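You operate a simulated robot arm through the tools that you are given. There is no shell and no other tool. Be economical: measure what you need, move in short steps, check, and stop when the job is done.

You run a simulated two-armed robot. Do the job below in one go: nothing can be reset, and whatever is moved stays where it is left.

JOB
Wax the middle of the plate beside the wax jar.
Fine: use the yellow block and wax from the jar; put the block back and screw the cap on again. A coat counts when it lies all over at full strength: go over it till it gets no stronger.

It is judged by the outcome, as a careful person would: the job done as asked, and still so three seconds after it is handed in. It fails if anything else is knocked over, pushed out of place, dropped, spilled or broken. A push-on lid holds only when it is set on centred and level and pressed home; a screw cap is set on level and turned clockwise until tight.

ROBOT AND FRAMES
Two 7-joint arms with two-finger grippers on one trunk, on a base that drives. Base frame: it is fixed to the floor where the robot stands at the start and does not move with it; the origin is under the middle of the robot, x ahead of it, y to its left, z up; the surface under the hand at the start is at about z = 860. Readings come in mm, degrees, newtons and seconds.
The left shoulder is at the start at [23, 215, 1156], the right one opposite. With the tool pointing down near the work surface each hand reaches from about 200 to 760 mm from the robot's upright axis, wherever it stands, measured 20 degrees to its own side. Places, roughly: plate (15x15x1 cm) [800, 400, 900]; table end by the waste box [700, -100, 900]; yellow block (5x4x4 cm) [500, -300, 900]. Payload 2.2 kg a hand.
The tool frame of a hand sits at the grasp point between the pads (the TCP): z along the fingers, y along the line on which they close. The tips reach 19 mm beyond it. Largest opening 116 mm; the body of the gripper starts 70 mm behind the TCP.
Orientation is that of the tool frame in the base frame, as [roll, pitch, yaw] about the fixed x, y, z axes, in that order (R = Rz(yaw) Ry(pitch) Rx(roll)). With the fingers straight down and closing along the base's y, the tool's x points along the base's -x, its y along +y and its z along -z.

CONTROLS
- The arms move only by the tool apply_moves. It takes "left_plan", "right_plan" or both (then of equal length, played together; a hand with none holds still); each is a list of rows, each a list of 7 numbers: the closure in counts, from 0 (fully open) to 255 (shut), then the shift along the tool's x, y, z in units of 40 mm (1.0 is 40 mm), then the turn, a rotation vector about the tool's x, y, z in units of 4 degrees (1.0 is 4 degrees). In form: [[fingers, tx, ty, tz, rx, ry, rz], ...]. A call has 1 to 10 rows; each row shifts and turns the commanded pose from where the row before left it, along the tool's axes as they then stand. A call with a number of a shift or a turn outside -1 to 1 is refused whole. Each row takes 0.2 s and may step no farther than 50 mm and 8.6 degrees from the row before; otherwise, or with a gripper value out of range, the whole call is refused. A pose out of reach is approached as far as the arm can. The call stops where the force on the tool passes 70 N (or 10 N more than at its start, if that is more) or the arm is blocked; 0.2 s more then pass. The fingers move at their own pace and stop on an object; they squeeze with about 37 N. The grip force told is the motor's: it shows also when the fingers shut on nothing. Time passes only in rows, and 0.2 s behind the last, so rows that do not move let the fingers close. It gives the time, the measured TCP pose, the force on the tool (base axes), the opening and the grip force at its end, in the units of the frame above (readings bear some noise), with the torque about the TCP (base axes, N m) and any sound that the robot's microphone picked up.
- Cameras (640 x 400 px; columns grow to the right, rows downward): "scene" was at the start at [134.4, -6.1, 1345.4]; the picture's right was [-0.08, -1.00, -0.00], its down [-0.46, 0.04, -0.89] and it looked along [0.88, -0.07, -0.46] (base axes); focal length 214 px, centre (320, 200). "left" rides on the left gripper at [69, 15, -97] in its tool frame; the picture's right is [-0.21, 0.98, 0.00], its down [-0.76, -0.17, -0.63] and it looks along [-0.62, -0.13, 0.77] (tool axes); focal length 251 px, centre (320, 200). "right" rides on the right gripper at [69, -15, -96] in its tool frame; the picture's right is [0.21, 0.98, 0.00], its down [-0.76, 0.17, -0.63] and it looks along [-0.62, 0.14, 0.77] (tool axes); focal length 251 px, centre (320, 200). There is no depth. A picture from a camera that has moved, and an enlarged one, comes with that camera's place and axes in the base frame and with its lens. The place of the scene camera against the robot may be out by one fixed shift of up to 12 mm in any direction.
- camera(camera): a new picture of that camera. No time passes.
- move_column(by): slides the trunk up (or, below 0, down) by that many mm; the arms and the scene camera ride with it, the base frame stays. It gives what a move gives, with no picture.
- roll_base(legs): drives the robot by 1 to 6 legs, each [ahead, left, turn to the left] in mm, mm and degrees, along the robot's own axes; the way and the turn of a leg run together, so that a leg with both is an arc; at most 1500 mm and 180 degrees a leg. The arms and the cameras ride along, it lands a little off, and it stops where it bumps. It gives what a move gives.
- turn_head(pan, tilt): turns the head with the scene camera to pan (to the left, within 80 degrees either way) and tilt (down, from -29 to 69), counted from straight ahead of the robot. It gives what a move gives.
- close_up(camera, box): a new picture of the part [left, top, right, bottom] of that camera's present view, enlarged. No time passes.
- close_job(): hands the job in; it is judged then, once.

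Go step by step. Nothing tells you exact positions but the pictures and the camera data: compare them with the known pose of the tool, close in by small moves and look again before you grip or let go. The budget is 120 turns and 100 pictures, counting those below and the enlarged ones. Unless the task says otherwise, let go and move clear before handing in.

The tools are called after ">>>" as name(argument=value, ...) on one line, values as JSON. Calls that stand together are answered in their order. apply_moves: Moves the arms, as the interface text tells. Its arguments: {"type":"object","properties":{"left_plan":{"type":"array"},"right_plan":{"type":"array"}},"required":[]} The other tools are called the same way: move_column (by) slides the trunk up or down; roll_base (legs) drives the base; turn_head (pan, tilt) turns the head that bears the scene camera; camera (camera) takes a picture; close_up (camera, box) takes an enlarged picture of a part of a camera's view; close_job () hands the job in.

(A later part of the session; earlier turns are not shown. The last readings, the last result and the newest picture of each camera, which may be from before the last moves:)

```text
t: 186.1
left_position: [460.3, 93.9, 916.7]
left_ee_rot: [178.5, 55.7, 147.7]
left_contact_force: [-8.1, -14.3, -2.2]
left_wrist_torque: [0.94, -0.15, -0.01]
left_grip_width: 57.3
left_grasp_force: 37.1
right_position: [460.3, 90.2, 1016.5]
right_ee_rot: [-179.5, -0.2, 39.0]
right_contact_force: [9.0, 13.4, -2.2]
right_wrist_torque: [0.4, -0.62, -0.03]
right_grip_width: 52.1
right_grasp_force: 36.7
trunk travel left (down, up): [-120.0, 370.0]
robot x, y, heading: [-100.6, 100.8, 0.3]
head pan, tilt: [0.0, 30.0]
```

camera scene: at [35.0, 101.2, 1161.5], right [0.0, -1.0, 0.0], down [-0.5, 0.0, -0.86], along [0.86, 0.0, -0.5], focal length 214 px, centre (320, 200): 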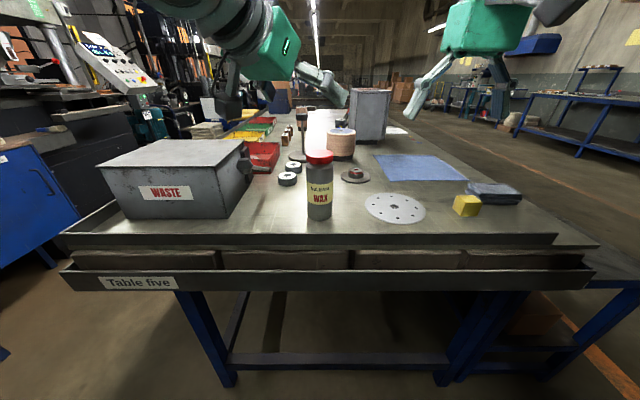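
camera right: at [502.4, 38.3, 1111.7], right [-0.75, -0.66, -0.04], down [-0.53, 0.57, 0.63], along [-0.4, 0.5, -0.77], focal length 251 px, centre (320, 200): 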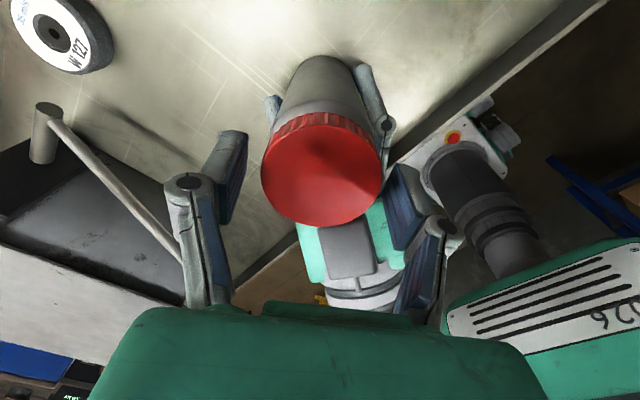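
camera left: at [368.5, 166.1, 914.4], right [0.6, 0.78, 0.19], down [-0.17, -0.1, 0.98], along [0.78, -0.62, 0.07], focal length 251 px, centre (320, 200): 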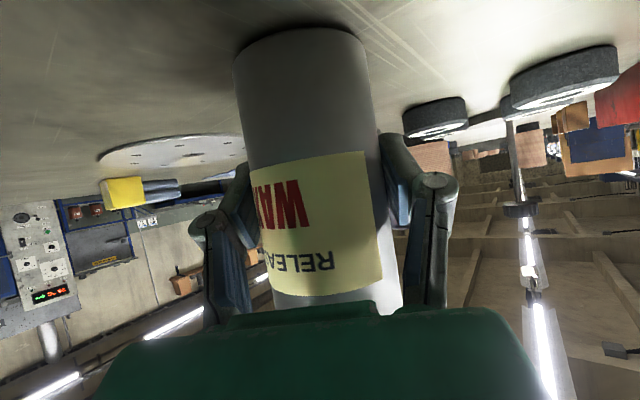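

About 225° turned, with torque near zero. I'll test gently whether the cap lifts.

>>> apply_moves(right_plan=[[255, 0, 0, -0.08, 0, 0, 0], [255, 0, 0, -0.08, 0, 0, 0], [255, 0, 0, 0, 0, 0, 0]])

>>> camera(camera="right")

```text
t: 186.9
left_position: [460.0, 92.8, 920.7]
left_ee_rot: [178.4, 56.2, 147.8]
left_contact_force: [-8.7, -8.1, 26.6]
left_wrist_torque: [0.42, -0.36, -0.04]
left_grip_width: 57.5
left_grasp_force: 36.9
right_position: [460.1, 89.8, 1021.0]
right_ee_rot: [-179.5, 0.1, 38.9]
right_contact_force: [8.6, 8.0, -29.7]
right_wrist_torque: [0.31, -0.51, 0.0]
right_grip_width: 52.3
right_grasp_force: 37.2
trunk travel left (down, up): [-120.0, 370.0]
robot x, y, heading: [-101.6, 96.2, -0.1]
head pan, tilt: [0.0, 30.0]
```

```text
26 pictures are left
camera right: at [506.0, 144.9, 1118.1], right [0.78, -0.63, -0.01], down [-0.48, -0.61, 0.63], along [-0.4, -0.49, -0.77], focal length 251 px, centre (320, 200)
```

right: 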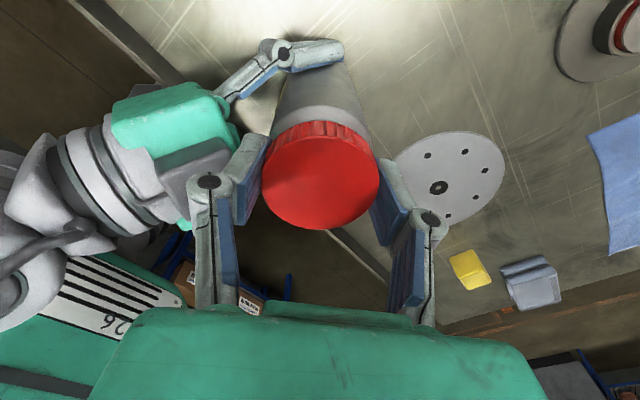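

Still engaged. I'll go back down and do another regrip cycle.

>>> apply_moves(right_plan=[[255, 0, 0, 0.16, 0, 0, 0], [200, 0, 0, 0, 0, 0, 0], [95, 0, 0, 0, 0, 0, 0], [95, 0, 0, 0, 0, 0, 1], [95, 0, 0, 0, 0, 0, 1], [95, 0, 0, 0, 0, 0, 1], [95, 0, 0, 0, 0, 0, 1], [95, 0, 0, 0, 0, 0, 1], [95, 0, 0, 0, 0, 0, 1], [95, 0, 0, 0, 0, 0, 1]])

>>> apply_moves(right_plan=[[95, 0, 0, 0, 0, 0, 1], [95, 0, 0, 0, 0, 0, 1], [95, 0, 0, 0, 0, 0, 1], [95, 0, 0, 0, 0, 0, 1], [95, 0, 0, 0, 0, 0, 1], [95, 0, 0, 0, 0, 0, 1], [95, 0, 0, 0, 0, 0, 1], [95, 0, 0, 0, 0, 0, 1], [95, 0, 0, 0, 0, 0, 1], [95, 0, 0, 0, 0, 0, 1]])

>>> apply_moves(right_plan=[[95, 0, 0, 0, 0, 0, 1], [95, 0, 0, 0, 0, 0, 1], [95, 0, 0, 0, 0, 0, 1], [95, 0, 0, 0, 0, 0, 1], [95, 0, 0, 0, 0, 0, 1], [95, 0, 0, 0, 0, 0, 1], [95, 0, 0, 0, 0, 0, 1], [95, 0, 0, 0, 0, 0, 1], [95, 0, 0, 0, 0, 0, 1], [95, 0, 0, 0, 0, 0, 1]])

>>> camera(camera="right")

```text
t: 189.1
left_position: [458.9, 93.7, 917.0]
left_ee_rot: [178.5, 55.7, 147.8]
left_contact_force: [-0.4, 0.1, -3.5]
left_wrist_torque: [0.0, 0.0, 0.0]
left_grip_width: 57.0
left_grasp_force: 36.8
right_position: [458.9, 89.9, 1016.2]
right_ee_rot: [-179.6, 0.1, 10.9]
right_contact_force: [-0.7, -0.5, 0.1]
right_wrist_torque: [-0.03, 0.01, -0.01]
right_grip_width: 72.5
right_grasp_force: 0.1
trunk travel left (down, up): [-120.0, 370.0]
robot x, y, heading: [-98.3, 99.9, -0.1]
head pan, tilt: [0.0, 30.0]
```

```text
t: 191.3
left_position: [459.2, 94.8, 917.4]
left_ee_rot: [178.4, 55.8, 147.8]
left_contact_force: [-0.3, -0.4, -3.7]
left_wrist_torque: [0.01, 0.02, 0.02]
left_grip_width: 57.2
left_grasp_force: 36.7
right_position: [459.0, 90.0, 1016.5]
right_ee_rot: [-179.6, 0.4, -29.2]
right_contact_force: [0.6, 0.2, -0.2]
right_wrist_torque: [0.0, 0.03, -0.03]
right_grip_width: 72.5
right_grasp_force: 0.1
trunk travel left (down, up): [-120.0, 370.0]
robot x, y, heading: [-100.4, 100.0, -0.2]
head pan, tilt: [0.0, 30.0]
```

```text
t: 193.5
left_position: [458.9, 94.0, 917.0]
left_ee_rot: [178.5, 55.8, 147.8]
left_contact_force: [0.8, 0.0, -4.1]
left_wrist_torque: [0.0, 0.03, 0.0]
left_grip_width: 57.1
left_grasp_force: 36.9
right_position: [459.2, 91.6, 1017.2]
right_ee_rot: [-180.0, 0.5, -69.2]
right_contact_force: [-0.4, -0.2, -0.1]
right_wrist_torque: [0.02, 0.01, 0.01]
right_grip_width: 72.8
right_grasp_force: 0.0
trunk travel left (down, up): [-120.0, 370.0]
robot x, y, heading: [-96.7, 105.8, 0.1]
head pan, tilt: [0.0, 30.0]
```

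```text
25 pictures are left
camera right: at [499.9, 30.9, 1113.2], right [-0.84, -0.55, 0.0], down [-0.42, 0.64, 0.64], along [-0.35, 0.54, -0.77], focal length 251 px, centre (320, 200)
```

right: 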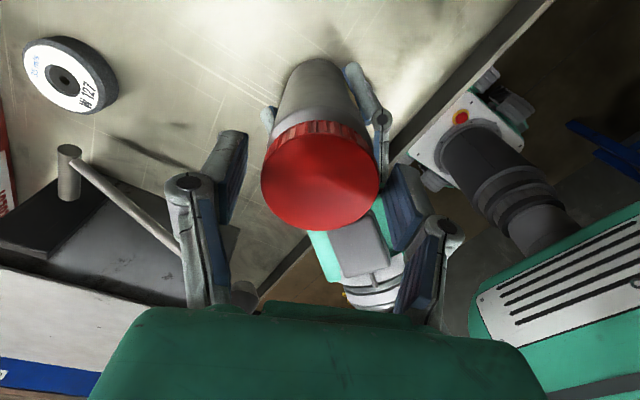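

>>> apply_moves(right_plan=[[255, 0, 0, 0, 0, 0, 0], [255, 0, 0, 0, 0, 0, 0], [255, 0, 0, 0, 0, 0, -1], [255, 0, 0, 0, 0, 0, -1], [255, 0, 0, 0, 0, 0, -1], [255, 0, 0, 0, 0, 0, -1], [255, 0, 0, 0, 0, 0, -1], [255, 0, 0, 0, 0, 0, -1], [255, 0, 0, 0, 0, 0, -1], [255, 0, 0, 0, 0, 0, -1]])

>>> apply_moves(right_plan=[[255, 0, 0, -0.002, 0, 0, -1], [255, 0, 0, -0.002, 0, 0, -1], [255, 0, 0, -0.002, 0, 0, -1], [255, 0, 0, -0.002, 0, 0, -1], [255, 0, 0, -0.002, 0, 0, -1], [255, 0, 0, -0.002, 0, 0, -1], [255, 0, 0, -0.002, 0, 0, -1], [255, 0, 0, -0.002, 0, 0, -1], [255, 0, 0, -0.002, 0, 0, -1], [255, 0, 0, -0.002, 0, 0, -1]])

>>> apply_moves(right_plan=[[255, 0, 0, -0.002, 0, 0, -1], [255, 0, 0, -0.002, 0, 0, -1], [255, 0, 0, -0.002, 0, 0, -1], [255, 0, 0, -0.002, 0, 0, -1], [255, 0, 0, -0.002, 0, 0, -1], [255, 0, 0, -0.002, 0, 0, -1], [255, 0, 0, -0.002, 0, 0, -1], [255, 0, 0, -0.002, 0, 0, -1], [255, 0, 0, -0.002, 0, 0, -1]])

>>> apply_moves(right_plan=[[255, 0, 0, -0.08, 0, 0, 0], [255, 0, 0, -0.08, 0, 0, 0], [255, 0, 0, 0, 0, 0, 0]])

```text
t: 195.7
left_position: [458.2, 94.2, 916.8]
left_ee_rot: [178.5, 55.7, 147.7]
left_contact_force: [-8.3, -1.5, -5.4]
left_wrist_torque: [0.01, -0.45, 0.01]
left_grip_width: 57.3
left_grasp_force: 37.3
right_position: [459.2, 89.8, 1016.4]
right_ee_rot: [-179.8, 0.3, -37.1]
right_contact_force: [7.5, 2.9, -0.7]
right_wrist_torque: [0.15, -0.38, -0.04]
right_grip_width: 52.2
right_grasp_force: 37.0
trunk travel left (down, up): [-120.0, 370.0]
robot x, y, heading: [-94.9, 96.6, -0.0]
head pan, tilt: [0.0, 30.0]
```

```text
t: 197.9
left_position: [458.9, 93.9, 916.5]
left_ee_rot: [178.5, 55.9, 147.8]
left_contact_force: [-0.1, -0.6, -4.4]
left_wrist_torque: [0.22, -0.15, 0.01]
left_grip_width: 57.2
left_grasp_force: 37.0
right_position: [460.1, 89.9, 1017.7]
right_ee_rot: [-179.5, 0.3, 2.9]
right_contact_force: [0.4, 2.2, -1.3]
right_wrist_torque: [-0.02, -0.01, 0.02]
right_grip_width: 52.1
right_grasp_force: 38.2
trunk travel left (down, up): [-120.0, 370.0]
robot x, y, heading: [-94.0, 98.6, -0.2]
head pan, tilt: [0.0, 30.0]
```

```text
t: 199.9
left_position: [459.5, 94.2, 915.8]
left_ee_rot: [178.4, 55.8, 147.8]
left_contact_force: [0.0, -1.9, -3.0]
left_wrist_torque: [0.14, 0.02, 0.0]
left_grip_width: 57.1
left_grasp_force: 37.0
right_position: [460.7, 89.8, 1018.8]
right_ee_rot: [-179.4, -0.1, 38.9]
right_contact_force: [-0.9, 1.2, -1.3]
right_wrist_torque: [-0.02, 0.0, -0.01]
right_grip_width: 52.0
right_grasp_force: 37.0
trunk travel left (down, up): [-120.0, 370.0]
robot x, y, heading: [-99.2, 97.2, -0.1]
head pan, tilt: [0.0, 30.0]
```

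```text
t: 200.7
left_position: [460.5, 94.5, 916.5]
left_ee_rot: [178.5, 55.7, 147.7]
left_contact_force: [0.1, -0.9, -3.9]
left_wrist_torque: [0.02, 0.0, 0.01]
left_grip_width: 56.9
left_grasp_force: 37.1
right_position: [458.4, 89.8, 1024.4]
right_ee_rot: [-179.6, -0.2, 38.8]
right_contact_force: [0.6, 0.7, -0.6]
right_wrist_torque: [-0.02, 0.0, -0.05]
right_grip_width: 52.2
right_grasp_force: 36.6
trunk travel left (down, up): [-120.0, 370.0]
robot x, y, heading: [-96.6, 101.3, -0.2]
head pan, tilt: [0.0, 30.0]
```

The cap is free. I'll lift it clear and look into the jar.

>>> apply_moves(right_plan=[[255, 0, 0, -0.7, 0, 0, 0], [255, 0, 0, -0.7, 0, 0, 1], [255, 0, 0, -0.5, 0, 0, 1], [255, 0, 0, 0, 0, 0, 1], [255, 0, 0, 0, 0, 0, 1], [255, 0, 0, 0, 0, 0, 1], [255, 0, 0, 0, 0, 0, 1], [255, 0, 0, 0, 0, 0, 1], [255, 0, 0, 0, 0, 0, 1], [255, 0, 0, 0, 0, 0, 1]])

>>> camera(camera="right")

```text
t: 202.9
left_position: [459.2, 95.7, 916.3]
left_ee_rot: [178.5, 55.7, 147.8]
left_contact_force: [0.2, 0.0, -4.3]
left_wrist_torque: [-0.01, 0.03, 0.0]
left_grip_width: 57.5
left_grasp_force: 36.8
right_position: [460.7, 90.0, 1101.2]
right_ee_rot: [-179.5, 0.3, 2.7]
right_contact_force: [-0.7, 0.3, -0.3]
right_wrist_torque: [0.01, -0.01, -0.01]
right_grip_width: 52.1
right_grasp_force: 37.7
trunk travel left (down, up): [-120.0, 370.0]
robot x, y, heading: [-97.0, 100.0, -0.1]
head pan, tilt: [0.0, 30.0]
```

```text
24 pictures are left
camera right: at [530.6, 108.0, 1198.3], right [0.26, -0.97, -0.01], down [-0.75, -0.21, 0.63], along [-0.61, -0.16, -0.77], focal length 251 px, centre (320, 200)
```

right: 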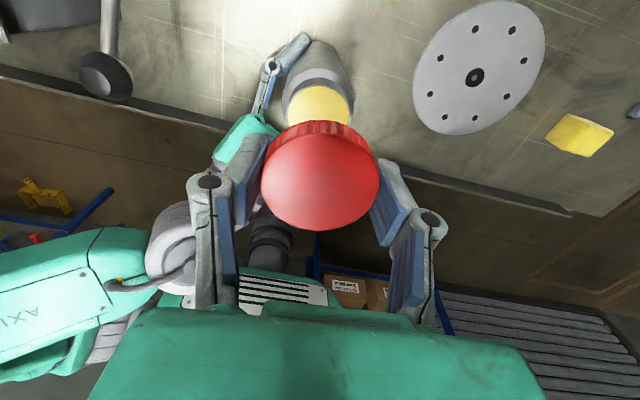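

The wax fills the jar right up to the mouth. Now I'll set the cap down on clear table near [405, -15].

>>> apply_moves(right_plan=[[255, -0.38, 0.64, 0, 0, 0, 0], [255, -0.38, 0.64, 0, 0, 0, 0], [255, -0.38, 0.64, 0, 0, 0, 0], [255, -0.38, 0.64, 0, 0, 0, 0], [255, 0, 0, 0.9, 0, 0, 0], [255, 0, 0, 0.9, 0, 0, 0], [255, 0, 0, 0.9, 0, 0, 0], [255, 0, 0, 0.9, 0, 0, 0], [255, 0, 0, 0.9, 0, 0, 0], [255, 0, 0, 0, 0, 0, 0]])

>>> camera(camera="scene")

```text
t: 205.1
left_position: [459.0, 93.6, 918.0]
left_ee_rot: [178.4, 55.8, 147.7]
left_contact_force: [-0.3, 0.1, -3.5]
left_wrist_torque: [0.01, 0.0, 0.03]
left_grip_width: 57.3
left_grasp_force: 37.1
right_position: [402.8, -13.5, 917.6]
right_ee_rot: [-179.3, 0.1, 2.8]
right_contact_force: [0.2, 0.5, 0.1]
right_wrist_torque: [-0.02, -0.01, 0.02]
right_grip_width: 52.3
right_grasp_force: 37.2
trunk travel left (down, up): [-120.0, 370.0]
robot x, y, heading: [-99.1, 99.8, 0.3]
head pan, tilt: [0.0, 30.0]
```

```text
23 pictures are left
camera scene: at [36.7, 101.1, 1161.3], right [0.0, -1.0, 0.0], down [-0.5, 0.0, -0.86], along [0.86, 0.0, -0.5], focal length 214 px, centre (320, 200)
```

scene: 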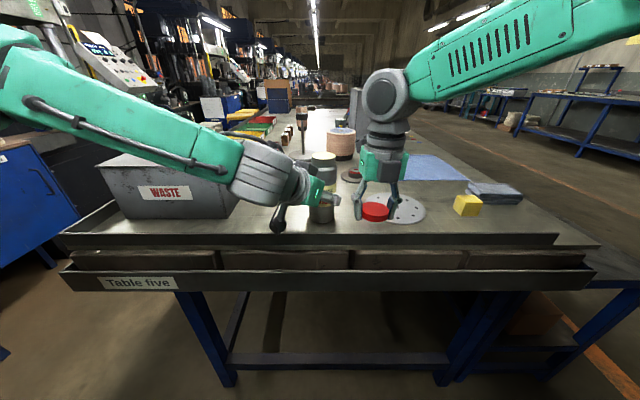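

Clear spot. I'll lower until it touches, then release and rise.

>>> apply_moves(right_plan=[[255, 0, 0, 0.3, 0, 0, 0], [255, 0, 0, 0.2, 0, 0, 0], [255, 0, 0, 0.12, 0, 0, 0], [255, 0, 0, 0.1, 0, 0, 0], [255, 0, 0, 0, 0, 0, 0]])

```text
t: 206.3
left_position: [458.9, 93.8, 916.3]
left_ee_rot: [178.4, 55.8, 147.7]
left_contact_force: [-0.1, 0.4, -4.0]
left_wrist_torque: [0.0, 0.0, 0.01]
left_grip_width: 57.3
left_grasp_force: 37.4
right_position: [403.3, -15.4, 889.7]
right_ee_rot: [-179.4, 0.2, 2.8]
right_contact_force: [0.6, -0.5, -0.8]
right_wrist_torque: [0.0, -0.02, -0.02]
right_grip_width: 52.2
right_grasp_force: 37.0
trunk travel left (down, up): [-120.0, 370.0]
robot x, y, heading: [-98.5, 98.0, -0.0]
head pan, tilt: [0.0, 30.0]
```

>>> apply_moves(right_plan=[[255, 0, 0, 0.07, 0, 0, 0], [255, 0, 0, 0.07, 0, 0, 0], [255, 0, 0, 0, 0, 0, 0]])

```text
t: 207.1
left_position: [459.2, 93.8, 917.7]
left_ee_rot: [178.5, 55.7, 147.7]
left_contact_force: [-0.2, 0.2, -3.7]
left_wrist_torque: [0.05, -0.02, -0.02]
left_grip_width: 57.1
left_grasp_force: 36.7
right_position: [403.2, -15.0, 884.7]
right_ee_rot: [-179.4, 0.3, 2.9]
right_contact_force: [0.3, 0.2, -0.7]
right_wrist_torque: [0.0, 0.03, -0.04]
right_grip_width: 51.9
right_grasp_force: 37.3
trunk travel left (down, up): [-120.0, 370.0]
robot x, y, heading: [-101.6, 101.5, -0.4]
head pan, tilt: [0.0, 30.0]
```

>>> apply_moves(right_plan=[[255, 0, 0, 0.04, 0, 0, 0], [255, 0, 0, 0.04, 0, 0, 0], [255, 0, 0, 0, 0, 0, 0]])

>>> close_up(camera="scene", box=[300, 140, 440, 240])

```text
t: 207.9
left_position: [458.3, 93.2, 916.9]
left_ee_rot: [178.5, 55.7, 147.6]
left_contact_force: [-0.1, 0.6, -2.9]
left_wrist_torque: [-0.02, -0.03, 0.03]
left_grip_width: 57.3
left_grasp_force: 37.2
right_position: [402.1, -14.9, 882.5]
right_ee_rot: [-179.5, 0.1, 2.8]
right_contact_force: [1.3, 0.4, 0.6]
right_wrist_torque: [0.0, 0.02, 0.01]
right_grip_width: 52.1
right_grasp_force: 36.7
trunk travel left (down, up): [-120.0, 370.0]
robot x, y, heading: [-99.8, 94.3, 0.1]
head pan, tilt: [0.0, 30.0]
```

```text
4.00 times, centred on (370, 190) of scene
camera zoom: at [37.1, 101.2, 1161.2], right [0.0, -1.0, 0.0], down [-0.5, 0.0, -0.86], along [0.86, 0.0, -0.5], focal length 858 px, centre (120, 240)
```

zoom: 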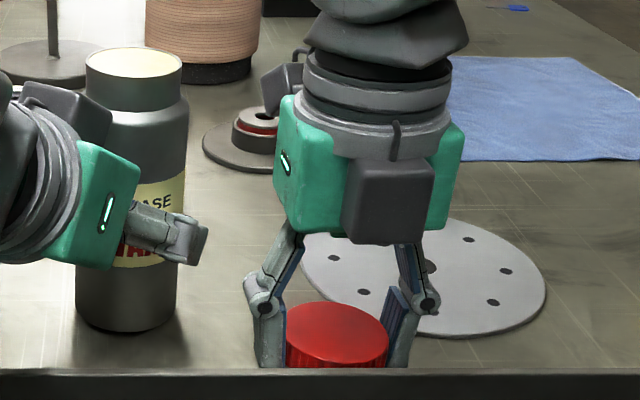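

>>> apply_moves(right_plan=[[255, 0, 0, 0.04, 0, 0, 0], [255, 0, 0, 0.04, 0, 0, 0], [255, 0, 0, 0, 0, 0, 0]])

```text
t: 208.7
left_position: [458.8, 93.5, 916.4]
left_ee_rot: [178.4, 55.8, 147.7]
left_contact_force: [0.0, -0.6, -3.3]
left_wrist_torque: [0.02, -0.02, -0.05]
left_grip_width: 57.4
left_grasp_force: 36.5
right_position: [402.9, -14.9, 880.8]
right_ee_rot: [-179.4, 0.0, 2.8]
right_contact_force: [0.8, -1.2, 10.5]
right_wrist_torque: [-0.42, -0.03, 0.03]
right_grip_width: 52.2
right_grasp_force: 37.4
trunk travel left (down, up): [-120.0, 370.0]
robot x, y, heading: [-96.1, 99.9, -0.3]
head pan, tilt: [0.0, 30.0]
```

The cap is on the table. I'll release it, rise, and head for the block.

>>> apply_moves(right_plan=[[200, 0, 0, 0, 0, 0, 0], [95, 0, 0, 0, 0, 0, 0], [95, 0, 0, 0, 0, 0, 0], [95, 0, 0, -0.5, 0, 0, 0], [95, 0, 0, -0.9, 0, 0, 0], [95, 0, 0, -0.9, 0, 0, 0], [95, 0, 0, -0.9, 0, 0, 0], [95, 0, 0, -0.9, 0, 0, 0]])

>>> apply_moves(right_plan=[[95, 0.27, 0.85, 0, 0, 0, 0], [95, 0.27, 0.85, 0, 0, 0, 0], [95, 0.27, 0.85, 0, 0, 0, 0], [95, 0.27, 0.85, 0, 0, 0, 0], [95, 0.27, 0.85, 0, 0, 0, 0], [95, 0.27, 0.85, 0, 0, 0, 0], [95, 0, 0, 0, 0, 0, 1], [95, 0, 0, 0, 0, 0, 1], [95, 0, 0, 0, 0, 0, 0]])

>>> camera(camera="right")

```text
t: 210.5
left_position: [457.5, 94.6, 917.8]
left_ee_rot: [178.4, 55.8, 147.7]
left_contact_force: [-0.2, -0.5, -3.1]
left_wrist_torque: [0.01, 0.01, 0.01]
left_grip_width: 57.5
left_grasp_force: 37.3
right_position: [403.0, -18.0, 1045.1]
right_ee_rot: [-179.6, 0.2, 2.9]
right_contact_force: [0.4, -0.2, -0.6]
right_wrist_torque: [-0.01, 0.0, 0.01]
right_grip_width: 72.8
right_grasp_force: 0.2
trunk travel left (down, up): [-120.0, 370.0]
robot x, y, heading: [-101.3, 99.0, 0.1]
head pan, tilt: [0.0, 30.0]
```

```text
t: 212.5
left_position: [459.6, 93.0, 916.7]
left_ee_rot: [178.4, 55.7, 147.7]
left_contact_force: [0.8, -0.9, -3.7]
left_wrist_torque: [-0.03, 0.03, -0.02]
left_grip_width: 57.3
left_grasp_force: 36.6
right_position: [478.9, -218.5, 1040.5]
right_ee_rot: [-179.4, 0.2, -5.1]
right_contact_force: [0.2, 0.1, -0.1]
right_wrist_torque: [0.04, 0.0, 0.0]
right_grip_width: 72.7
right_grasp_force: 0.0
trunk travel left (down, up): [-120.0, 370.0]
robot x, y, heading: [-97.9, 99.1, -0.1]
head pan, tilt: [0.0, 30.0]
```

```text
21 pictures are left
camera right: at [550.0, -209.9, 1137.6], right [0.13, -0.99, -0.01], down [-0.77, -0.1, 0.63], along [-0.63, -0.07, -0.77], focal length 251 px, centre (320, 200)
```

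right: 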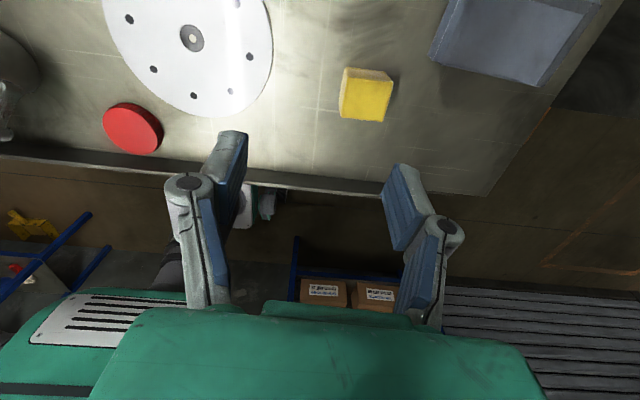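

The block is at about [480, -258], with its long side along y. I'll align and descend just above it.

>>> apply_moves(right_plan=[[95, 0.1, 0.5, 0, 0, 0, -0.9], [95, 0, 0.48, 0, 0, 0, -0.85], [90, 0, 0, 0.8, 0, 0, 0], [90, 0, 0, 0.8, 0, 0, 0], [90, 0, 0, 0.8, 0, 0, 0], [90, 0, 0, 0.2, 0, 0, 0], [90, 0, 0, 0, 0, 0, 0]])

>>> camera(camera="right")

```text
t: 214.1
left_position: [459.5, 92.8, 917.2]
left_ee_rot: [178.4, 55.6, 147.7]
left_contact_force: [-0.2, -0.7, -4.4]
left_wrist_torque: [0.02, 0.0, 0.03]
left_grip_width: 57.1
left_grasp_force: 37.3
right_position: [479.6, -255.8, 936.2]
right_ee_rot: [-179.4, 0.3, 1.8]
right_contact_force: [-0.5, 0.2, 0.1]
right_wrist_torque: [0.0, -0.01, -0.02]
right_grip_width: 75.0
right_grasp_force: 0.0
trunk travel left (down, up): [-120.0, 370.0]
robot x, y, heading: [-96.1, 100.2, -0.1]
head pan, tilt: [0.0, 30.0]
```

```text
20 pictures are left
camera right: at [550.7, -238.5, 1032.3], right [0.25, -0.97, -0.01], down [-0.75, -0.2, 0.63], along [-0.62, -0.15, -0.77], focal length 251 px, centre (320, 200)
```

right: 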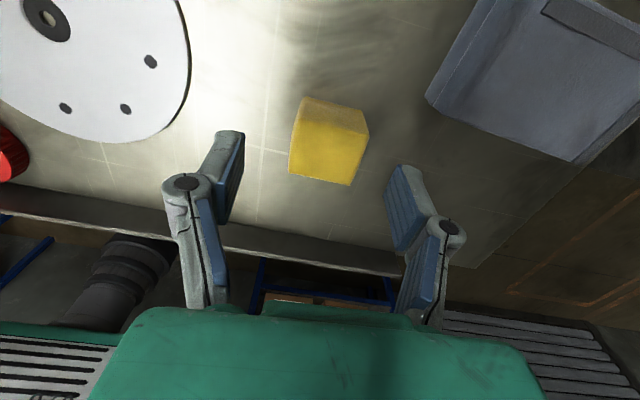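

>>> apply_moves(right_plan=[[90, 0.02, 0.1, 0.35, 0, 0, 0], [90, 0, 0, 0.35, 0, 0, 0], [90, 0, 0, 0.33, 0, 0, 0], [90, 0, 0, 0, 0, 0, 0], [255, 0, 0, 0, 0, 0, 0], [255, 0, 0, 0, 0, 0, 0], [255, 0, 0, 0, 0, 0, 0]])

>>> camera(camera="right")

```text
t: 215.7
left_position: [458.7, 93.1, 915.9]
left_ee_rot: [178.5, 55.7, 147.8]
left_contact_force: [0.6, -0.3, -3.6]
left_wrist_torque: [0.01, 0.01, 0.0]
left_grip_width: 57.3
left_grasp_force: 37.0
right_position: [479.7, -259.3, 895.5]
right_ee_rot: [-179.5, 0.2, 1.7]
right_contact_force: [0.0, 0.7, 0.2]
right_wrist_torque: [-0.01, -0.01, -0.01]
right_grip_width: 45.3
right_grasp_force: 37.1
trunk travel left (down, up): [-120.0, 370.0]
robot x, y, heading: [-100.4, 99.9, -0.1]
head pan, tilt: [0.0, 30.0]
```

```text
19 pictures are left
camera right: at [549.7, -242.5, 991.7], right [0.25, -0.97, -0.01], down [-0.75, -0.2, 0.63], along [-0.62, -0.15, -0.77], focal length 251 px, centre (320, 200)
```

right: 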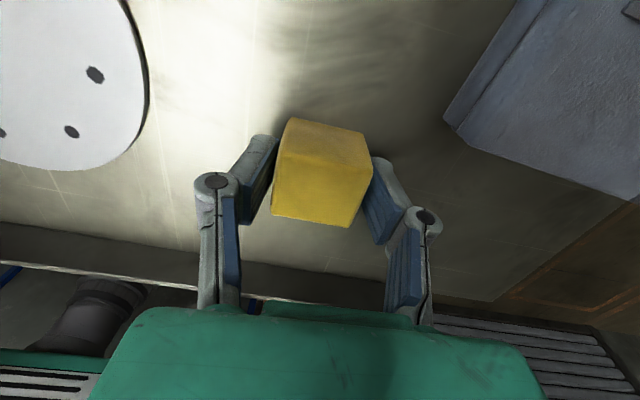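

Block held. I'll lift it and carry it over the jar mouth.

>>> apply_moves(right_plan=[[255, 0, 0, -0.5, 0, 0, 0], [255, 0, 0, -0.9, 0, 0, 0], [255, 0, 0, -0.9, 0, 0, 0], [255, 0, 0, -0.9, 0, 0, 0], [255, 0, 0, -0.9, 0, 0, 0], [255, 0, 0, -0.9, 0, 0, 0]])

>>> apply_moves(right_plan=[[255, -0.026, -0.88, 0, 0, 0, 0], [255, -0.026, -0.88, 0, 0, 0, 0], [255, -0.026, -0.88, 0, 0, 0, 0], [255, -0.026, -0.88, 0, 0, 0, 0], [255, -0.026, -0.88, 0, 0, 0, 0], [255, -0.026, -0.88, 0, 0, 0, 0], [255, -0.026, -0.88, 0, 0, 0, 0], [255, -0.026, -0.88, 0, 0, 0, 0], [255, -0.026, -0.88, 0, 0, 0, 0], [255, -0.026, -0.88, 0, 0, 0, 0]])

>>> close_up(camera="scene", box=[260, 90, 400, 230])

>>> camera(camera="right")

```text
t: 217.1
left_position: [459.8, 94.2, 916.8]
left_ee_rot: [178.4, 55.7, 147.7]
left_contact_force: [-0.1, 0.1, -4.3]
left_wrist_torque: [-0.02, 0.0, 0.0]
left_grip_width: 57.2
left_grasp_force: 36.8
right_position: [479.8, -262.0, 1095.7]
right_ee_rot: [-179.4, 0.2, 1.9]
right_contact_force: [-0.7, 0.7, 1.1]
right_wrist_torque: [0.01, -0.03, 0.0]
right_grip_width: 45.0
right_grasp_force: 37.4
trunk travel left (down, up): [-120.0, 370.0]
robot x, y, heading: [-100.1, 98.3, -0.0]
head pan, tilt: [0.0, 30.0]
```

```text
t: 219.3
left_position: [458.3, 96.3, 917.3]
left_ee_rot: [178.7, 55.7, 148.0]
left_contact_force: [0.3, 0.5, -4.1]
left_wrist_torque: [-0.01, -0.02, 0.0]
left_grip_width: 57.1
left_grasp_force: 37.1
right_position: [460.3, 95.1, 1098.1]
right_ee_rot: [-179.6, 0.1, 1.7]
right_contact_force: [0.4, 0.1, -0.7]
right_wrist_torque: [-0.03, 0.03, 0.01]
right_grip_width: 45.2
right_grasp_force: 37.4
trunk travel left (down, up): [-120.0, 370.0]
robot x, y, heading: [-95.3, 99.2, -0.2]
head pan, tilt: [0.0, 30.0]
```

```text
2.86 times, centred on (330, 160) of scene
camera zoom: at [37.5, 104.5, 1161.1], right [0.0, -1.0, 0.0], down [-0.5, 0.0, -0.86], along [0.86, 0.0, -0.5], focal length 613 px, centre (291, 314)
```

zoom: 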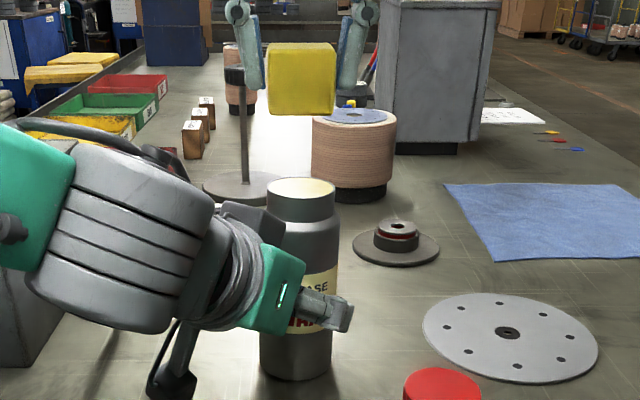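

```text
17 pictures are left
camera right: at [529.7, 111.8, 1195.8], right [0.25, -0.97, -0.01], down [-0.75, -0.2, 0.63], along [-0.62, -0.15, -0.77], focal length 251 px, centre (320, 200)
```

right: 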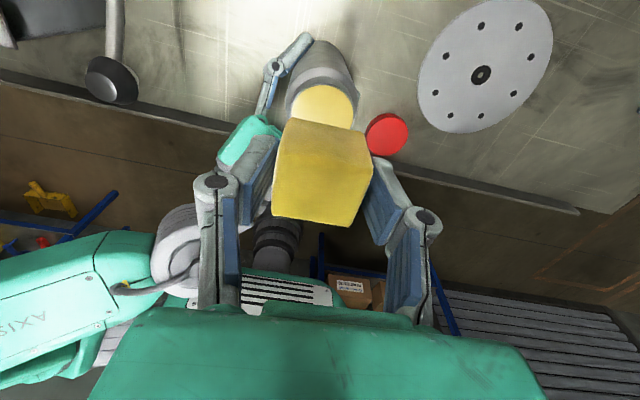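

>>> apply_moves(right_plan=[[255, 0, 0, 0.45, 0, 0, 0], [255, 0, 0, 0.4, 0, 0, 0], [255, 0, 0, 0.1, 0, 0, 0], [255, 0, 0, 0.1, 0, 0, 0], [255, 0, 0, 0, 0, 0, 0]])

```text
t: 220.5
left_position: [459.3, 95.1, 917.1]
left_ee_rot: [178.6, 55.8, 147.8]
left_contact_force: [1.3, -0.6, -4.4]
left_wrist_torque: [0.01, -0.03, -0.02]
left_grip_width: 57.3
left_grasp_force: 36.8
right_position: [459.0, 93.8, 1057.6]
right_ee_rot: [-179.5, 0.1, 1.9]
right_contact_force: [0.0, 0.3, -0.1]
right_wrist_torque: [-0.02, -0.01, -0.04]
right_grip_width: 45.4
right_grasp_force: 37.0
trunk travel left (down, up): [-120.0, 370.0]
robot x, y, heading: [-98.3, 99.5, -0.0]
head pan, tilt: [0.0, 30.0]
```

>>> apply_moves(right_plan=[[255, 0, 0, 0.08, 0, 0, 0], [255, 0, 0, 0.06, 0, 0, 0], [255, 0, 0, 0, 0, 0, 0]])

>>> apply_moves(right_plan=[[255, 0, 0, 0.06, 0, 0, 0], [255, 0, 0, 0.05, 0, 0, 0], [255, 0, 0, 0, 0, 0, 0]])

>>> close_up(camera="scene", box=[280, 100, 370, 190])

```text
t: 221.3
left_position: [460.0, 95.1, 917.7]
left_ee_rot: [178.5, 55.9, 147.8]
left_contact_force: [0.1, -0.8, -3.9]
left_wrist_torque: [0.01, 0.0, -0.01]
left_grip_width: 57.3
left_grasp_force: 36.8
right_position: [460.2, 92.2, 1051.8]
right_ee_rot: [-179.5, 0.3, 1.8]
right_contact_force: [-0.4, 0.4, -0.5]
right_wrist_torque: [-0.02, 0.0, 0.04]
right_grip_width: 45.1
right_grasp_force: 37.3
trunk travel left (down, up): [-120.0, 370.0]
robot x, y, heading: [-99.9, 99.6, -0.2]
head pan, tilt: [0.0, 30.0]
```

```text
t: 222.1
left_position: [458.2, 94.5, 915.4]
left_ee_rot: [178.4, 55.8, 147.8]
left_contact_force: [-0.9, 0.1, -4.0]
left_wrist_torque: [0.01, 0.0, -0.01]
left_grip_width: 57.3
left_grasp_force: 37.1
right_position: [459.9, 93.7, 1047.2]
right_ee_rot: [-179.5, 0.2, 1.8]
right_contact_force: [0.1, -0.4, 0.1]
right_wrist_torque: [-0.02, 0.0, -0.03]
right_grip_width: 45.3
right_grasp_force: 36.9
trunk travel left (down, up): [-120.0, 370.0]
robot x, y, heading: [-102.3, 97.1, 0.0]
head pan, tilt: [0.0, 30.0]
```

```text
4.44 times, centred on (325, 145) of scene
camera zoom: at [37.3, 102.2, 1161.2], right [0.0, -1.0, 0.0], down [-0.5, 0.0, -0.86], along [0.86, 0.0, -0.5], focal length 953 px, centre (298, 444)
```

zoom: 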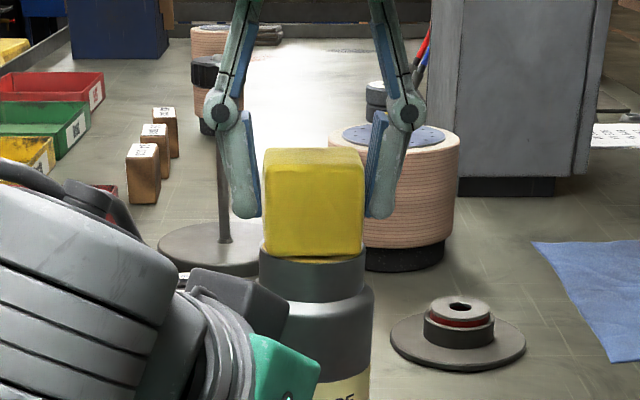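

>>> apply_moves(right_plan=[[255, 0, 0, 0.05, 0, 0, 0], [255, 0, 0, 0.05, 0, 0, 0], [255, 0, 0, 0, 0, 0, 0]])

>>> apply_moves(right_plan=[[255, 0, 0, 0.05, 0, 0, 0], [255, 0, 0, 0.05, 0, 0, 0], [255, 0, 0, 0, 0, 0, 0]])

```text
t: 222.9
left_position: [458.8, 94.6, 915.8]
left_ee_rot: [178.6, 55.6, 148.0]
left_contact_force: [2.8, -1.2, -13.8]
left_wrist_torque: [-0.19, 0.15, -0.02]
left_grip_width: 57.2
left_grasp_force: 36.9
right_position: [459.5, 92.3, 1044.1]
right_ee_rot: [-179.4, 0.1, 1.9]
right_contact_force: [-2.3, 1.5, 11.1]
right_wrist_torque: [0.28, 0.1, 0.03]
right_grip_width: 45.3
right_grasp_force: 37.6
trunk travel left (down, up): [-120.0, 370.0]
robot x, y, heading: [-97.3, 99.0, -0.2]
head pan, tilt: [0.0, 30.0]
```

```text
t: 223.7
left_position: [458.1, 94.1, 915.2]
left_ee_rot: [178.6, 55.6, 147.9]
left_contact_force: [10.9, -3.7, -28.0]
left_wrist_torque: [-0.24, -0.37, 0.22]
left_grip_width: 57.2
left_grasp_force: 36.8
right_position: [460.0, 92.0, 1044.1]
right_ee_rot: [-179.3, -0.2, 1.7]
right_contact_force: [-3.5, 4.6, 45.2]
right_wrist_torque: [0.18, 0.42, 0.0]
right_grip_width: 45.4
right_grasp_force: 36.8
trunk travel left (down, up): [-120.0, 370.0]
robot x, y, heading: [-100.1, 96.8, -0.1]
head pan, tilt: [0.0, 30.0]
```

Contact with the wax. I'll ease off slightly, rub a little in the mouth, then lift.

>>> apply_moves(right_plan=[[255, 0, 0, -0.04, 0, 0, 0], [255, 0.1, 0, 0, 0, 0, 0], [255, -0.2, 0, 0, 0, 0, 0], [255, 0.1, 0.1, 0, 0, 0, 0], [255, 0, -0.2, 0, 0, 0, 0], [255, 0, 0.1, 0, 0, 0, 0], [255, 0, 0, -0.4, 0, 0, 0], [255, 0, 0, -0.8, 0, 0, 0], [255, 0, 0, -0.9, 0, 0, 0], [255, 0, 0, 0, 0, 0, 0]])

>>> close_up(camera="scene", box=[280, 60, 370, 190])

```text
t: 225.9
left_position: [459.9, 95.5, 917.8]
left_ee_rot: [178.6, 55.8, 147.8]
left_contact_force: [0.0, 1.4, -1.2]
left_wrist_torque: [-0.01, 0.0, -0.03]
left_grip_width: 57.1
left_grasp_force: 37.3
right_position: [458.3, 93.9, 1124.8]
right_ee_rot: [-179.7, 0.2, 1.9]
right_contact_force: [-0.3, 0.0, 0.0]
right_wrist_torque: [-0.01, -0.04, -0.01]
right_grip_width: 45.0
right_grasp_force: 36.5
trunk travel left (down, up): [-120.0, 370.0]
robot x, y, heading: [-99.9, 102.3, -0.1]
head pan, tilt: [0.0, 30.0]
```

```text
3.08 times, centred on (325, 125) of scene
camera zoom: at [36.9, 103.4, 1161.3], right [0.0, -1.0, 0.0], down [-0.5, 0.0, -0.86], along [0.86, 0.0, -0.5], focal length 660 px, centre (305, 431)
```

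zoom: 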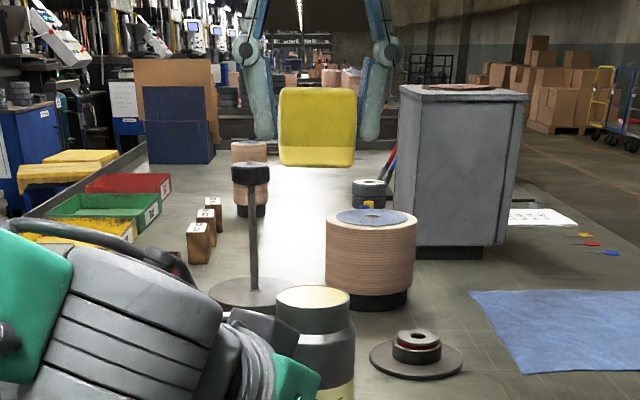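

The block's lower edge now shows wax. Next I'll move over the plate centre (≈[502, -90]) and lower.

>>> apply_moves(right_plan=[[255, 0.16, 0.77, 0, 0, 0, 0], [255, 0.16, 0.77, 0, 0, 0, 0], [255, 0.16, 0.77, 0, 0, 0, 0], [255, 0.16, 0.77, 0, 0, 0, 0], [255, 0.16, 0.77, 0, 0, 0, 0], [255, 0.16, 0.77, 0, 0, 0, 0]])

>>> apply_moves(right_plan=[[255, 0, 0, 0.85, 0, 0, 0], [255, 0, 0, 0.85, 0, 0, 0], [255, 0, 0, 0.85, 0, 0, 0], [255, 0, 0, 0.85, 0, 0, 0], [255, 0, 0, 0.85, 0, 0, 0], [255, 0, 0, 0.85, 0, 0, 0], [255, 0, 0, 0, 0, 0, 0]])

>>> camera(camera="right")

```text
t: 227.3
left_position: [458.8, 93.2, 917.5]
left_ee_rot: [178.3, 55.8, 147.6]
left_contact_force: [1.6, -0.5, 3.1]
left_wrist_torque: [-0.29, -0.07, 0.08]
left_grip_width: 57.2
left_grasp_force: 36.6
right_position: [504.9, -96.4, 1123.8]
right_ee_rot: [-179.4, 0.2, 1.9]
right_contact_force: [0.3, -0.1, 0.5]
right_wrist_torque: [0.0, -0.02, 0.03]
right_grip_width: 45.2
right_grasp_force: 36.6
trunk travel left (down, up): [-120.0, 370.0]
robot x, y, heading: [-98.1, 97.7, 0.1]
head pan, tilt: [0.0, 30.0]
```

```text
t: 228.9
left_position: [458.7, 92.8, 918.0]
left_ee_rot: [178.4, 55.8, 147.7]
left_contact_force: [1.2, -0.3, 6.8]
left_wrist_torque: [-0.32, -0.08, 0.01]
left_grip_width: 57.0
left_grasp_force: 36.8
right_position: [503.7, -90.8, 918.2]
right_ee_rot: [-179.4, 0.0, 1.9]
right_contact_force: [-0.2, -0.6, -1.0]
right_wrist_torque: [0.02, 0.03, 0.0]
right_grip_width: 45.2
right_grasp_force: 37.1
trunk travel left (down, up): [-120.0, 370.0]
robot x, y, heading: [-98.9, 97.1, -0.4]
head pan, tilt: [0.0, 30.0]
```

```text
14 pictures are left
camera right: at [574.1, -74.4, 1015.9], right [0.25, -0.97, -0.01], down [-0.75, -0.2, 0.63], along [-0.62, -0.15, -0.77], focal length 251 px, centre (320, 200)
```

right: 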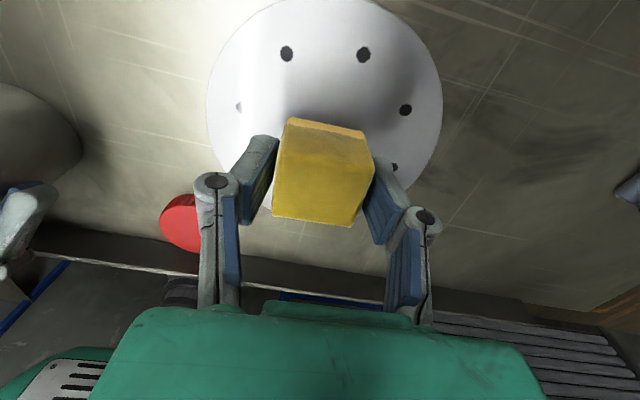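

>>> apply_moves(right_plan=[[255, 0, 0, 0.2, 0, 0, 0], [255, 0, 0, 0.08, 0, 0, 0], [255, 0, 0, 0, 0, 0, 0]])

>>> apply_moves(right_plan=[[255, 0, 0, 0.05, 0, 0, 0], [255, 0, 0, 0.04, 0, 0, 0], [255, 0, 0, 0, 0, 0, 0]])

```text
t: 229.7
left_position: [458.9, 93.1, 918.5]
left_ee_rot: [178.5, 55.8, 147.8]
left_contact_force: [1.9, 1.6, 7.5]
left_wrist_torque: [-0.35, -0.06, 0.05]
left_grip_width: 57.4
left_grasp_force: 37.3
right_position: [503.9, -90.1, 907.2]
right_ee_rot: [-179.5, 0.2, 1.8]
right_contact_force: [-0.3, 0.7, -0.5]
right_wrist_torque: [0.0, 0.03, -0.01]
right_grip_width: 45.1
right_grasp_force: 36.6
trunk travel left (down, up): [-120.0, 370.0]
robot x, y, heading: [-103.8, 96.2, 0.0]
head pan, tilt: [0.0, 30.0]
```

```text
t: 230.5
left_position: [459.1, 92.9, 917.6]
left_ee_rot: [178.3, 55.8, 147.8]
left_contact_force: [2.2, 0.7, 7.7]
left_wrist_torque: [-0.3, -0.08, 0.03]
left_grip_width: 57.2
left_grasp_force: 37.4
right_position: [502.5, -90.8, 904.4]
right_ee_rot: [-179.4, 0.2, 1.8]
right_contact_force: [0.2, -0.5, -0.8]
right_wrist_torque: [-0.01, 0.0, 0.01]
right_grip_width: 45.1
right_grasp_force: 36.8
trunk travel left (down, up): [-120.0, 370.0]
robot x, y, heading: [-97.8, 98.6, -0.4]
head pan, tilt: [0.0, 30.0]
```

>>> apply_moves(right_plan=[[255, 0, 0, 0.05, 0, 0, 0], [255, 0, 0, 0.04, 0, 0, 0], [255, 0, 0, 0, 0, 0, 0]])

>>> apply_moves(right_plan=[[255, 0, 0, 0.04, 0, 0, 0], [255, 0, 0, 0, 0, 0, 0]])

```text
t: 231.3
left_position: [458.2, 94.8, 918.2]
left_ee_rot: [178.5, 55.8, 147.7]
left_contact_force: [3.0, 1.1, 7.5]
left_wrist_torque: [-0.29, -0.09, 0.05]
left_grip_width: 57.3
left_grasp_force: 36.8
right_position: [502.7, -90.8, 900.4]
right_ee_rot: [-179.4, 0.2, 1.8]
right_contact_force: [0.2, -0.4, -1.1]
right_wrist_torque: [0.0, -0.02, 0.02]
right_grip_width: 45.1
right_grasp_force: 37.2
trunk travel left (down, up): [-120.0, 370.0]
robot x, y, heading: [-99.4, 101.1, -0.4]
head pan, tilt: [0.0, 30.0]
```

```text
t: 231.9
left_position: [459.1, 93.5, 917.8]
left_ee_rot: [178.6, 55.8, 147.8]
left_contact_force: [1.9, 1.2, 7.6]
left_wrist_torque: [-0.28, -0.02, 0.06]
left_grip_width: 57.2
left_grasp_force: 36.8
right_position: [502.9, -90.8, 898.7]
right_ee_rot: [-179.5, 0.1, 1.7]
right_contact_force: [-0.6, -0.7, -0.5]
right_wrist_torque: [-0.02, -0.02, -0.01]
right_grip_width: 45.4
right_grasp_force: 36.4
trunk travel left (down, up): [-120.0, 370.0]
robot x, y, heading: [-100.2, 98.3, -0.3]
head pan, tilt: [0.0, 30.0]
```

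>>> apply_moves(right_plan=[[255, 0, 0, 0.04, 0, 0, 0], [255, 0, 0, 0.04, 0, 0, 0], [255, 0, 0, 0, 0, 0, 0]])

>>> apply_moves(right_plan=[[255, 0, 0, 0.04, 0, 0, 0], [255, 0, 0, 0, 0, 0, 0]])

```text
t: 232.7
left_position: [458.3, 94.1, 917.9]
left_ee_rot: [178.4, 55.7, 147.7]
left_contact_force: [3.4, -0.6, 4.9]
left_wrist_torque: [-0.26, -0.12, 0.08]
left_grip_width: 57.3
left_grasp_force: 36.7
right_position: [503.5, -90.4, 896.6]
right_ee_rot: [-179.4, 0.1, 1.8]
right_contact_force: [-1.0, 0.3, 4.5]
right_wrist_torque: [-0.06, -0.06, 0.0]
right_grip_width: 45.2
right_grasp_force: 37.4
trunk travel left (down, up): [-120.0, 370.0]
robot x, y, heading: [-98.6, 101.9, 0.3]
head pan, tilt: [0.0, 30.0]
```

```text
t: 233.3
left_position: [457.4, 93.3, 917.8]
left_ee_rot: [178.4, 55.8, 147.7]
left_contact_force: [1.1, -0.6, 1.4]
left_wrist_torque: [-0.21, -0.03, 0.03]
left_grip_width: 56.9
left_grasp_force: 36.8
right_position: [502.9, -89.9, 896.2]
right_ee_rot: [-179.5, 0.0, 1.8]
right_contact_force: [-1.9, -1.5, 16.1]
right_wrist_torque: [-0.39, -0.06, -0.01]
right_grip_width: 45.2
right_grasp_force: 36.6
trunk travel left (down, up): [-120.0, 370.0]
robot x, y, heading: [-94.7, 100.4, -0.1]
head pan, tilt: [0.0, 30.0]
```

Contact with the plate at about 16 N. I'll do a first rubbing circuit around the middle.

>>> apply_moves(right_plan=[[255, 0.45, 0, 0, 0, 0, 0], [255, 0, 0.45, 0, 0, 0, 0], [255, -0.45, 0, 0, 0, 0, 0], [255, -0.45, 0, 0, 0, 0, 0], [255, 0, -0.45, 0, 0, 0, 0], [255, 0, -0.45, 0, 0, 0, 0], [255, 0.45, 0, 0, 0, 0, 0], [255, 0.45, 0, 0, 0, 0, 0], [255, -0.45, 0.45, 0, 0, 0, 0], [255, 0, 0, 0, 0, 0, 0]])

>>> close_up(camera="right", box=[180, 0, 480, 240])

```text
t: 235.5
left_position: [457.4, 93.5, 918.1]
left_ee_rot: [178.6, 55.8, 147.8]
left_contact_force: [-0.9, 0.1, -4.0]
left_wrist_torque: [0.0, 0.0, -0.01]
left_grip_width: 57.1
left_grasp_force: 36.9
right_position: [503.6, -90.6, 895.2]
right_ee_rot: [-179.5, 0.1, 1.9]
right_contact_force: [1.8, 5.6, 17.0]
right_wrist_torque: [0.06, -0.14, 0.09]
right_grip_width: 45.2
right_grasp_force: 37.7
trunk travel left (down, up): [-120.0, 370.0]
robot x, y, heading: [-95.3, 100.9, -0.1]
head pan, tilt: [0.0, 30.0]
```

```text
1.67 times, centred on (330, 120) of right
camera zoom: at [573.8, -73.7, 992.9], right [0.25, -0.97, -0.01], down [-0.75, -0.2, 0.63], along [-0.61, -0.15, -0.77], focal length 419 px, centre (303, 333)
```

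zoom: 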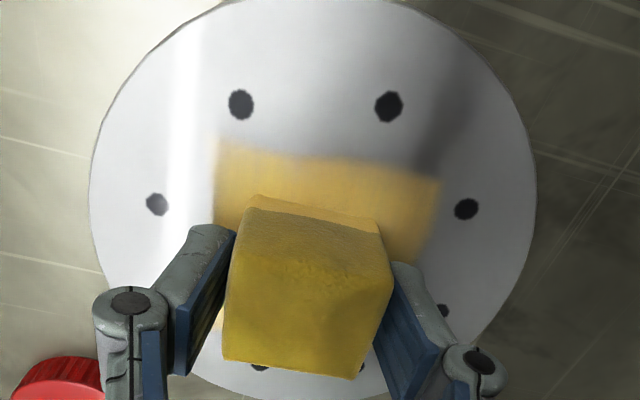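

The coat shows clearly, centred within the hole ring. I'll go over it with more passes.

>>> apply_moves(right_plan=[[255, 0.5, 0.5, 0, 0, 0, 0], [255, -0.5, 0, 0, 0, 0, 0], [255, -0.5, 0, 0, 0, 0, 0], [255, 0, -0.33, 0, 0, 0, 0], [255, 0.5, 0, 0, 0, 0, 0], [255, 0.5, 0, 0, 0, 0, 0], [255, 0, -0.33, 0, 0, 0, 0], [255, -0.5, 0, 0, 0, 0, 0], [255, -0.5, 0, 0, 0, 0, 0], [255, 0, -0.34, 0, 0, 0, 0]])

>>> apply_moves(right_plan=[[255, 0.5, 0, 0, 0, 0, 0], [255, 0.5, 0, 0, 0, 0, 0], [255, 0, 0.5, 0, 0, 0, 0], [255, 0, 0.5, 0, 0, 0, 0], [255, -0.33, 0, 0, 0, 0, 0], [255, 0, -0.5, 0, 0, 0, 0], [255, 0, -0.5, 0, 0, 0, 0], [255, -0.33, 0, 0, 0, 0, 0], [255, 0, 0.5, 0, 0, 0, 0], [255, 0, 0.5, 0, 0, 0, 0]])

>>> apply_moves(right_plan=[[255, -0.34, 0, 0, 0, 0, 0], [255, 0, -0.5, 0, 0, 0, 0], [255, 0, -0.5, 0, 0, 0, 0], [255, 0.5, 0, 0, 0, 0, 0], [255, 0.5, 0, 0, 0, 0, 0], [255, 0, 0.5, 0, 0, 0, 0], [255, 0, 0.5, 0, 0, 0, 0], [255, -0.5, -0.5, 0, 0, 0, 0], [255, 0, 0, -0.8, 0, 0, 0], [255, 0, 0, -0.9, 0, 0, 0]])

>>> close_up(camera="right", box=[180, 0, 480, 240])

```text
t: 237.7
left_position: [458.6, 92.1, 916.8]
left_ee_rot: [178.3, 55.7, 147.4]
left_contact_force: [-0.3, 0.4, -3.6]
left_wrist_torque: [0.0, -0.02, 0.0]
left_grip_width: 57.1
left_grasp_force: 37.3
right_position: [481.7, -73.7, 895.7]
right_ee_rot: [-179.4, 0.1, 1.8]
right_contact_force: [0.5, -7.8, 22.0]
right_wrist_torque: [-0.34, -0.1, 0.01]
right_grip_width: 45.2
right_grasp_force: 37.2
trunk travel left (down, up): [-120.0, 370.0]
robot x, y, heading: [-97.3, 97.7, -0.3]
head pan, tilt: [0.0, 30.0]
```

```text
t: 239.9
left_position: [457.9, 91.3, 917.4]
left_ee_rot: [178.4, 55.8, 147.6]
left_contact_force: [0.9, -0.5, -3.6]
left_wrist_torque: [0.03, -0.01, 0.02]
left_grip_width: 57.5
left_grasp_force: 36.5
right_position: [498.7, -113.6, 895.2]
right_ee_rot: [-179.2, 0.1, 1.8]
right_contact_force: [0.4, 7.8, 19.4]
right_wrist_torque: [0.16, -0.02, 0.06]
right_grip_width: 45.3
right_grasp_force: 37.6
trunk travel left (down, up): [-120.0, 370.0]
robot x, y, heading: [-101.2, 96.2, -0.1]
head pan, tilt: [0.0, 30.0]
```

```text
t: 242.1
left_position: [459.1, 94.2, 917.7]
left_ee_rot: [178.4, 55.8, 147.7]
left_contact_force: [-2.0, 1.3, 3.5]
left_wrist_torque: [-0.09, 0.26, -0.07]
left_grip_width: 57.4
left_grasp_force: 37.1
right_position: [504.0, -91.1, 962.4]
right_ee_rot: [-179.4, 0.2, 1.9]
right_contact_force: [0.3, -0.7, -0.2]
right_wrist_torque: [0.02, -0.03, -0.01]
right_grip_width: 45.1
right_grasp_force: 37.2
trunk travel left (down, up): [-120.0, 370.0]
robot x, y, heading: [-94.4, 100.9, 0.0]
head pan, tilt: [0.0, 30.0]
```

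```text
1.67 times, centred on (330, 120) of right
camera zoom: at [573.8, -73.8, 1059.1], right [0.25, -0.97, -0.01], down [-0.75, -0.2, 0.63], along [-0.62, -0.15, -0.77], focal length 419 px, centre (303, 333)
```

zoom: 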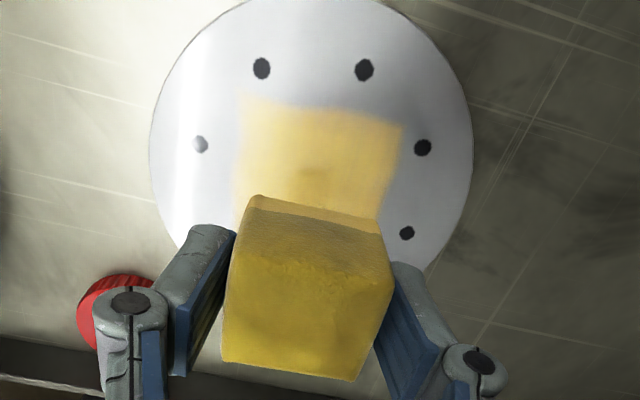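

>>> apply_moves(right_plan=[[255, 0, 0, -0.9, 0, 0, 0], [255, 0, 0, -0.9, 0, 0, 0], [255, 0, 0, -0.9, 0, 0, 0], [255, 0, 0, -0.9, 0, 0, 0], [255, -0.17, -0.78, 0, 0, 0, 0], [255, -0.17, -0.78, 0, 0, 0, 0], [255, -0.17, -0.78, 0, 0, 0, 0], [255, -0.17, -0.78, 0, 0, 0, 0], [255, -0.17, -0.78, 0, 0, 0, 0], [255, -0.17, -0.76, 0, 0, 0, 0]])

>>> close_up(camera="scene", box=[300, 150, 440, 240])

```text
t: 244.3
left_position: [458.5, 94.5, 918.1]
left_ee_rot: [178.7, 55.9, 147.8]
left_contact_force: [1.2, -3.0, 4.8]
left_wrist_torque: [-0.34, 0.13, 0.06]
left_grip_width: 57.4
left_grasp_force: 37.4
right_position: [458.2, 94.5, 1106.4]
right_ee_rot: [-179.5, 0.2, 1.8]
right_contact_force: [-0.3, -0.3, -1.0]
right_wrist_torque: [0.01, 0.0, -0.02]
right_grip_width: 45.0
right_grasp_force: 37.1
trunk travel left (down, up): [-120.0, 370.0]
robot x, y, heading: [-98.8, 100.2, -0.3]
head pan, tilt: [0.0, 30.0]
```

```text
4.44 times, centred on (370, 195) of scene
camera zoom: at [36.3, 103.1, 1161.4], right [0.0, -1.0, 0.0], down [-0.5, 0.0, -0.86], along [0.86, 0.0, -0.5], focal length 953 px, centre (98, 222)
```

zoom: 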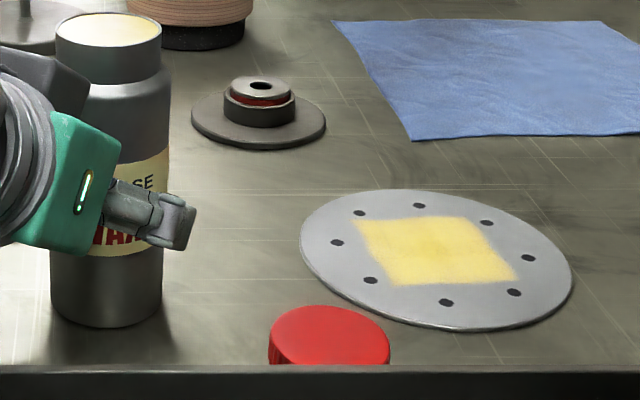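

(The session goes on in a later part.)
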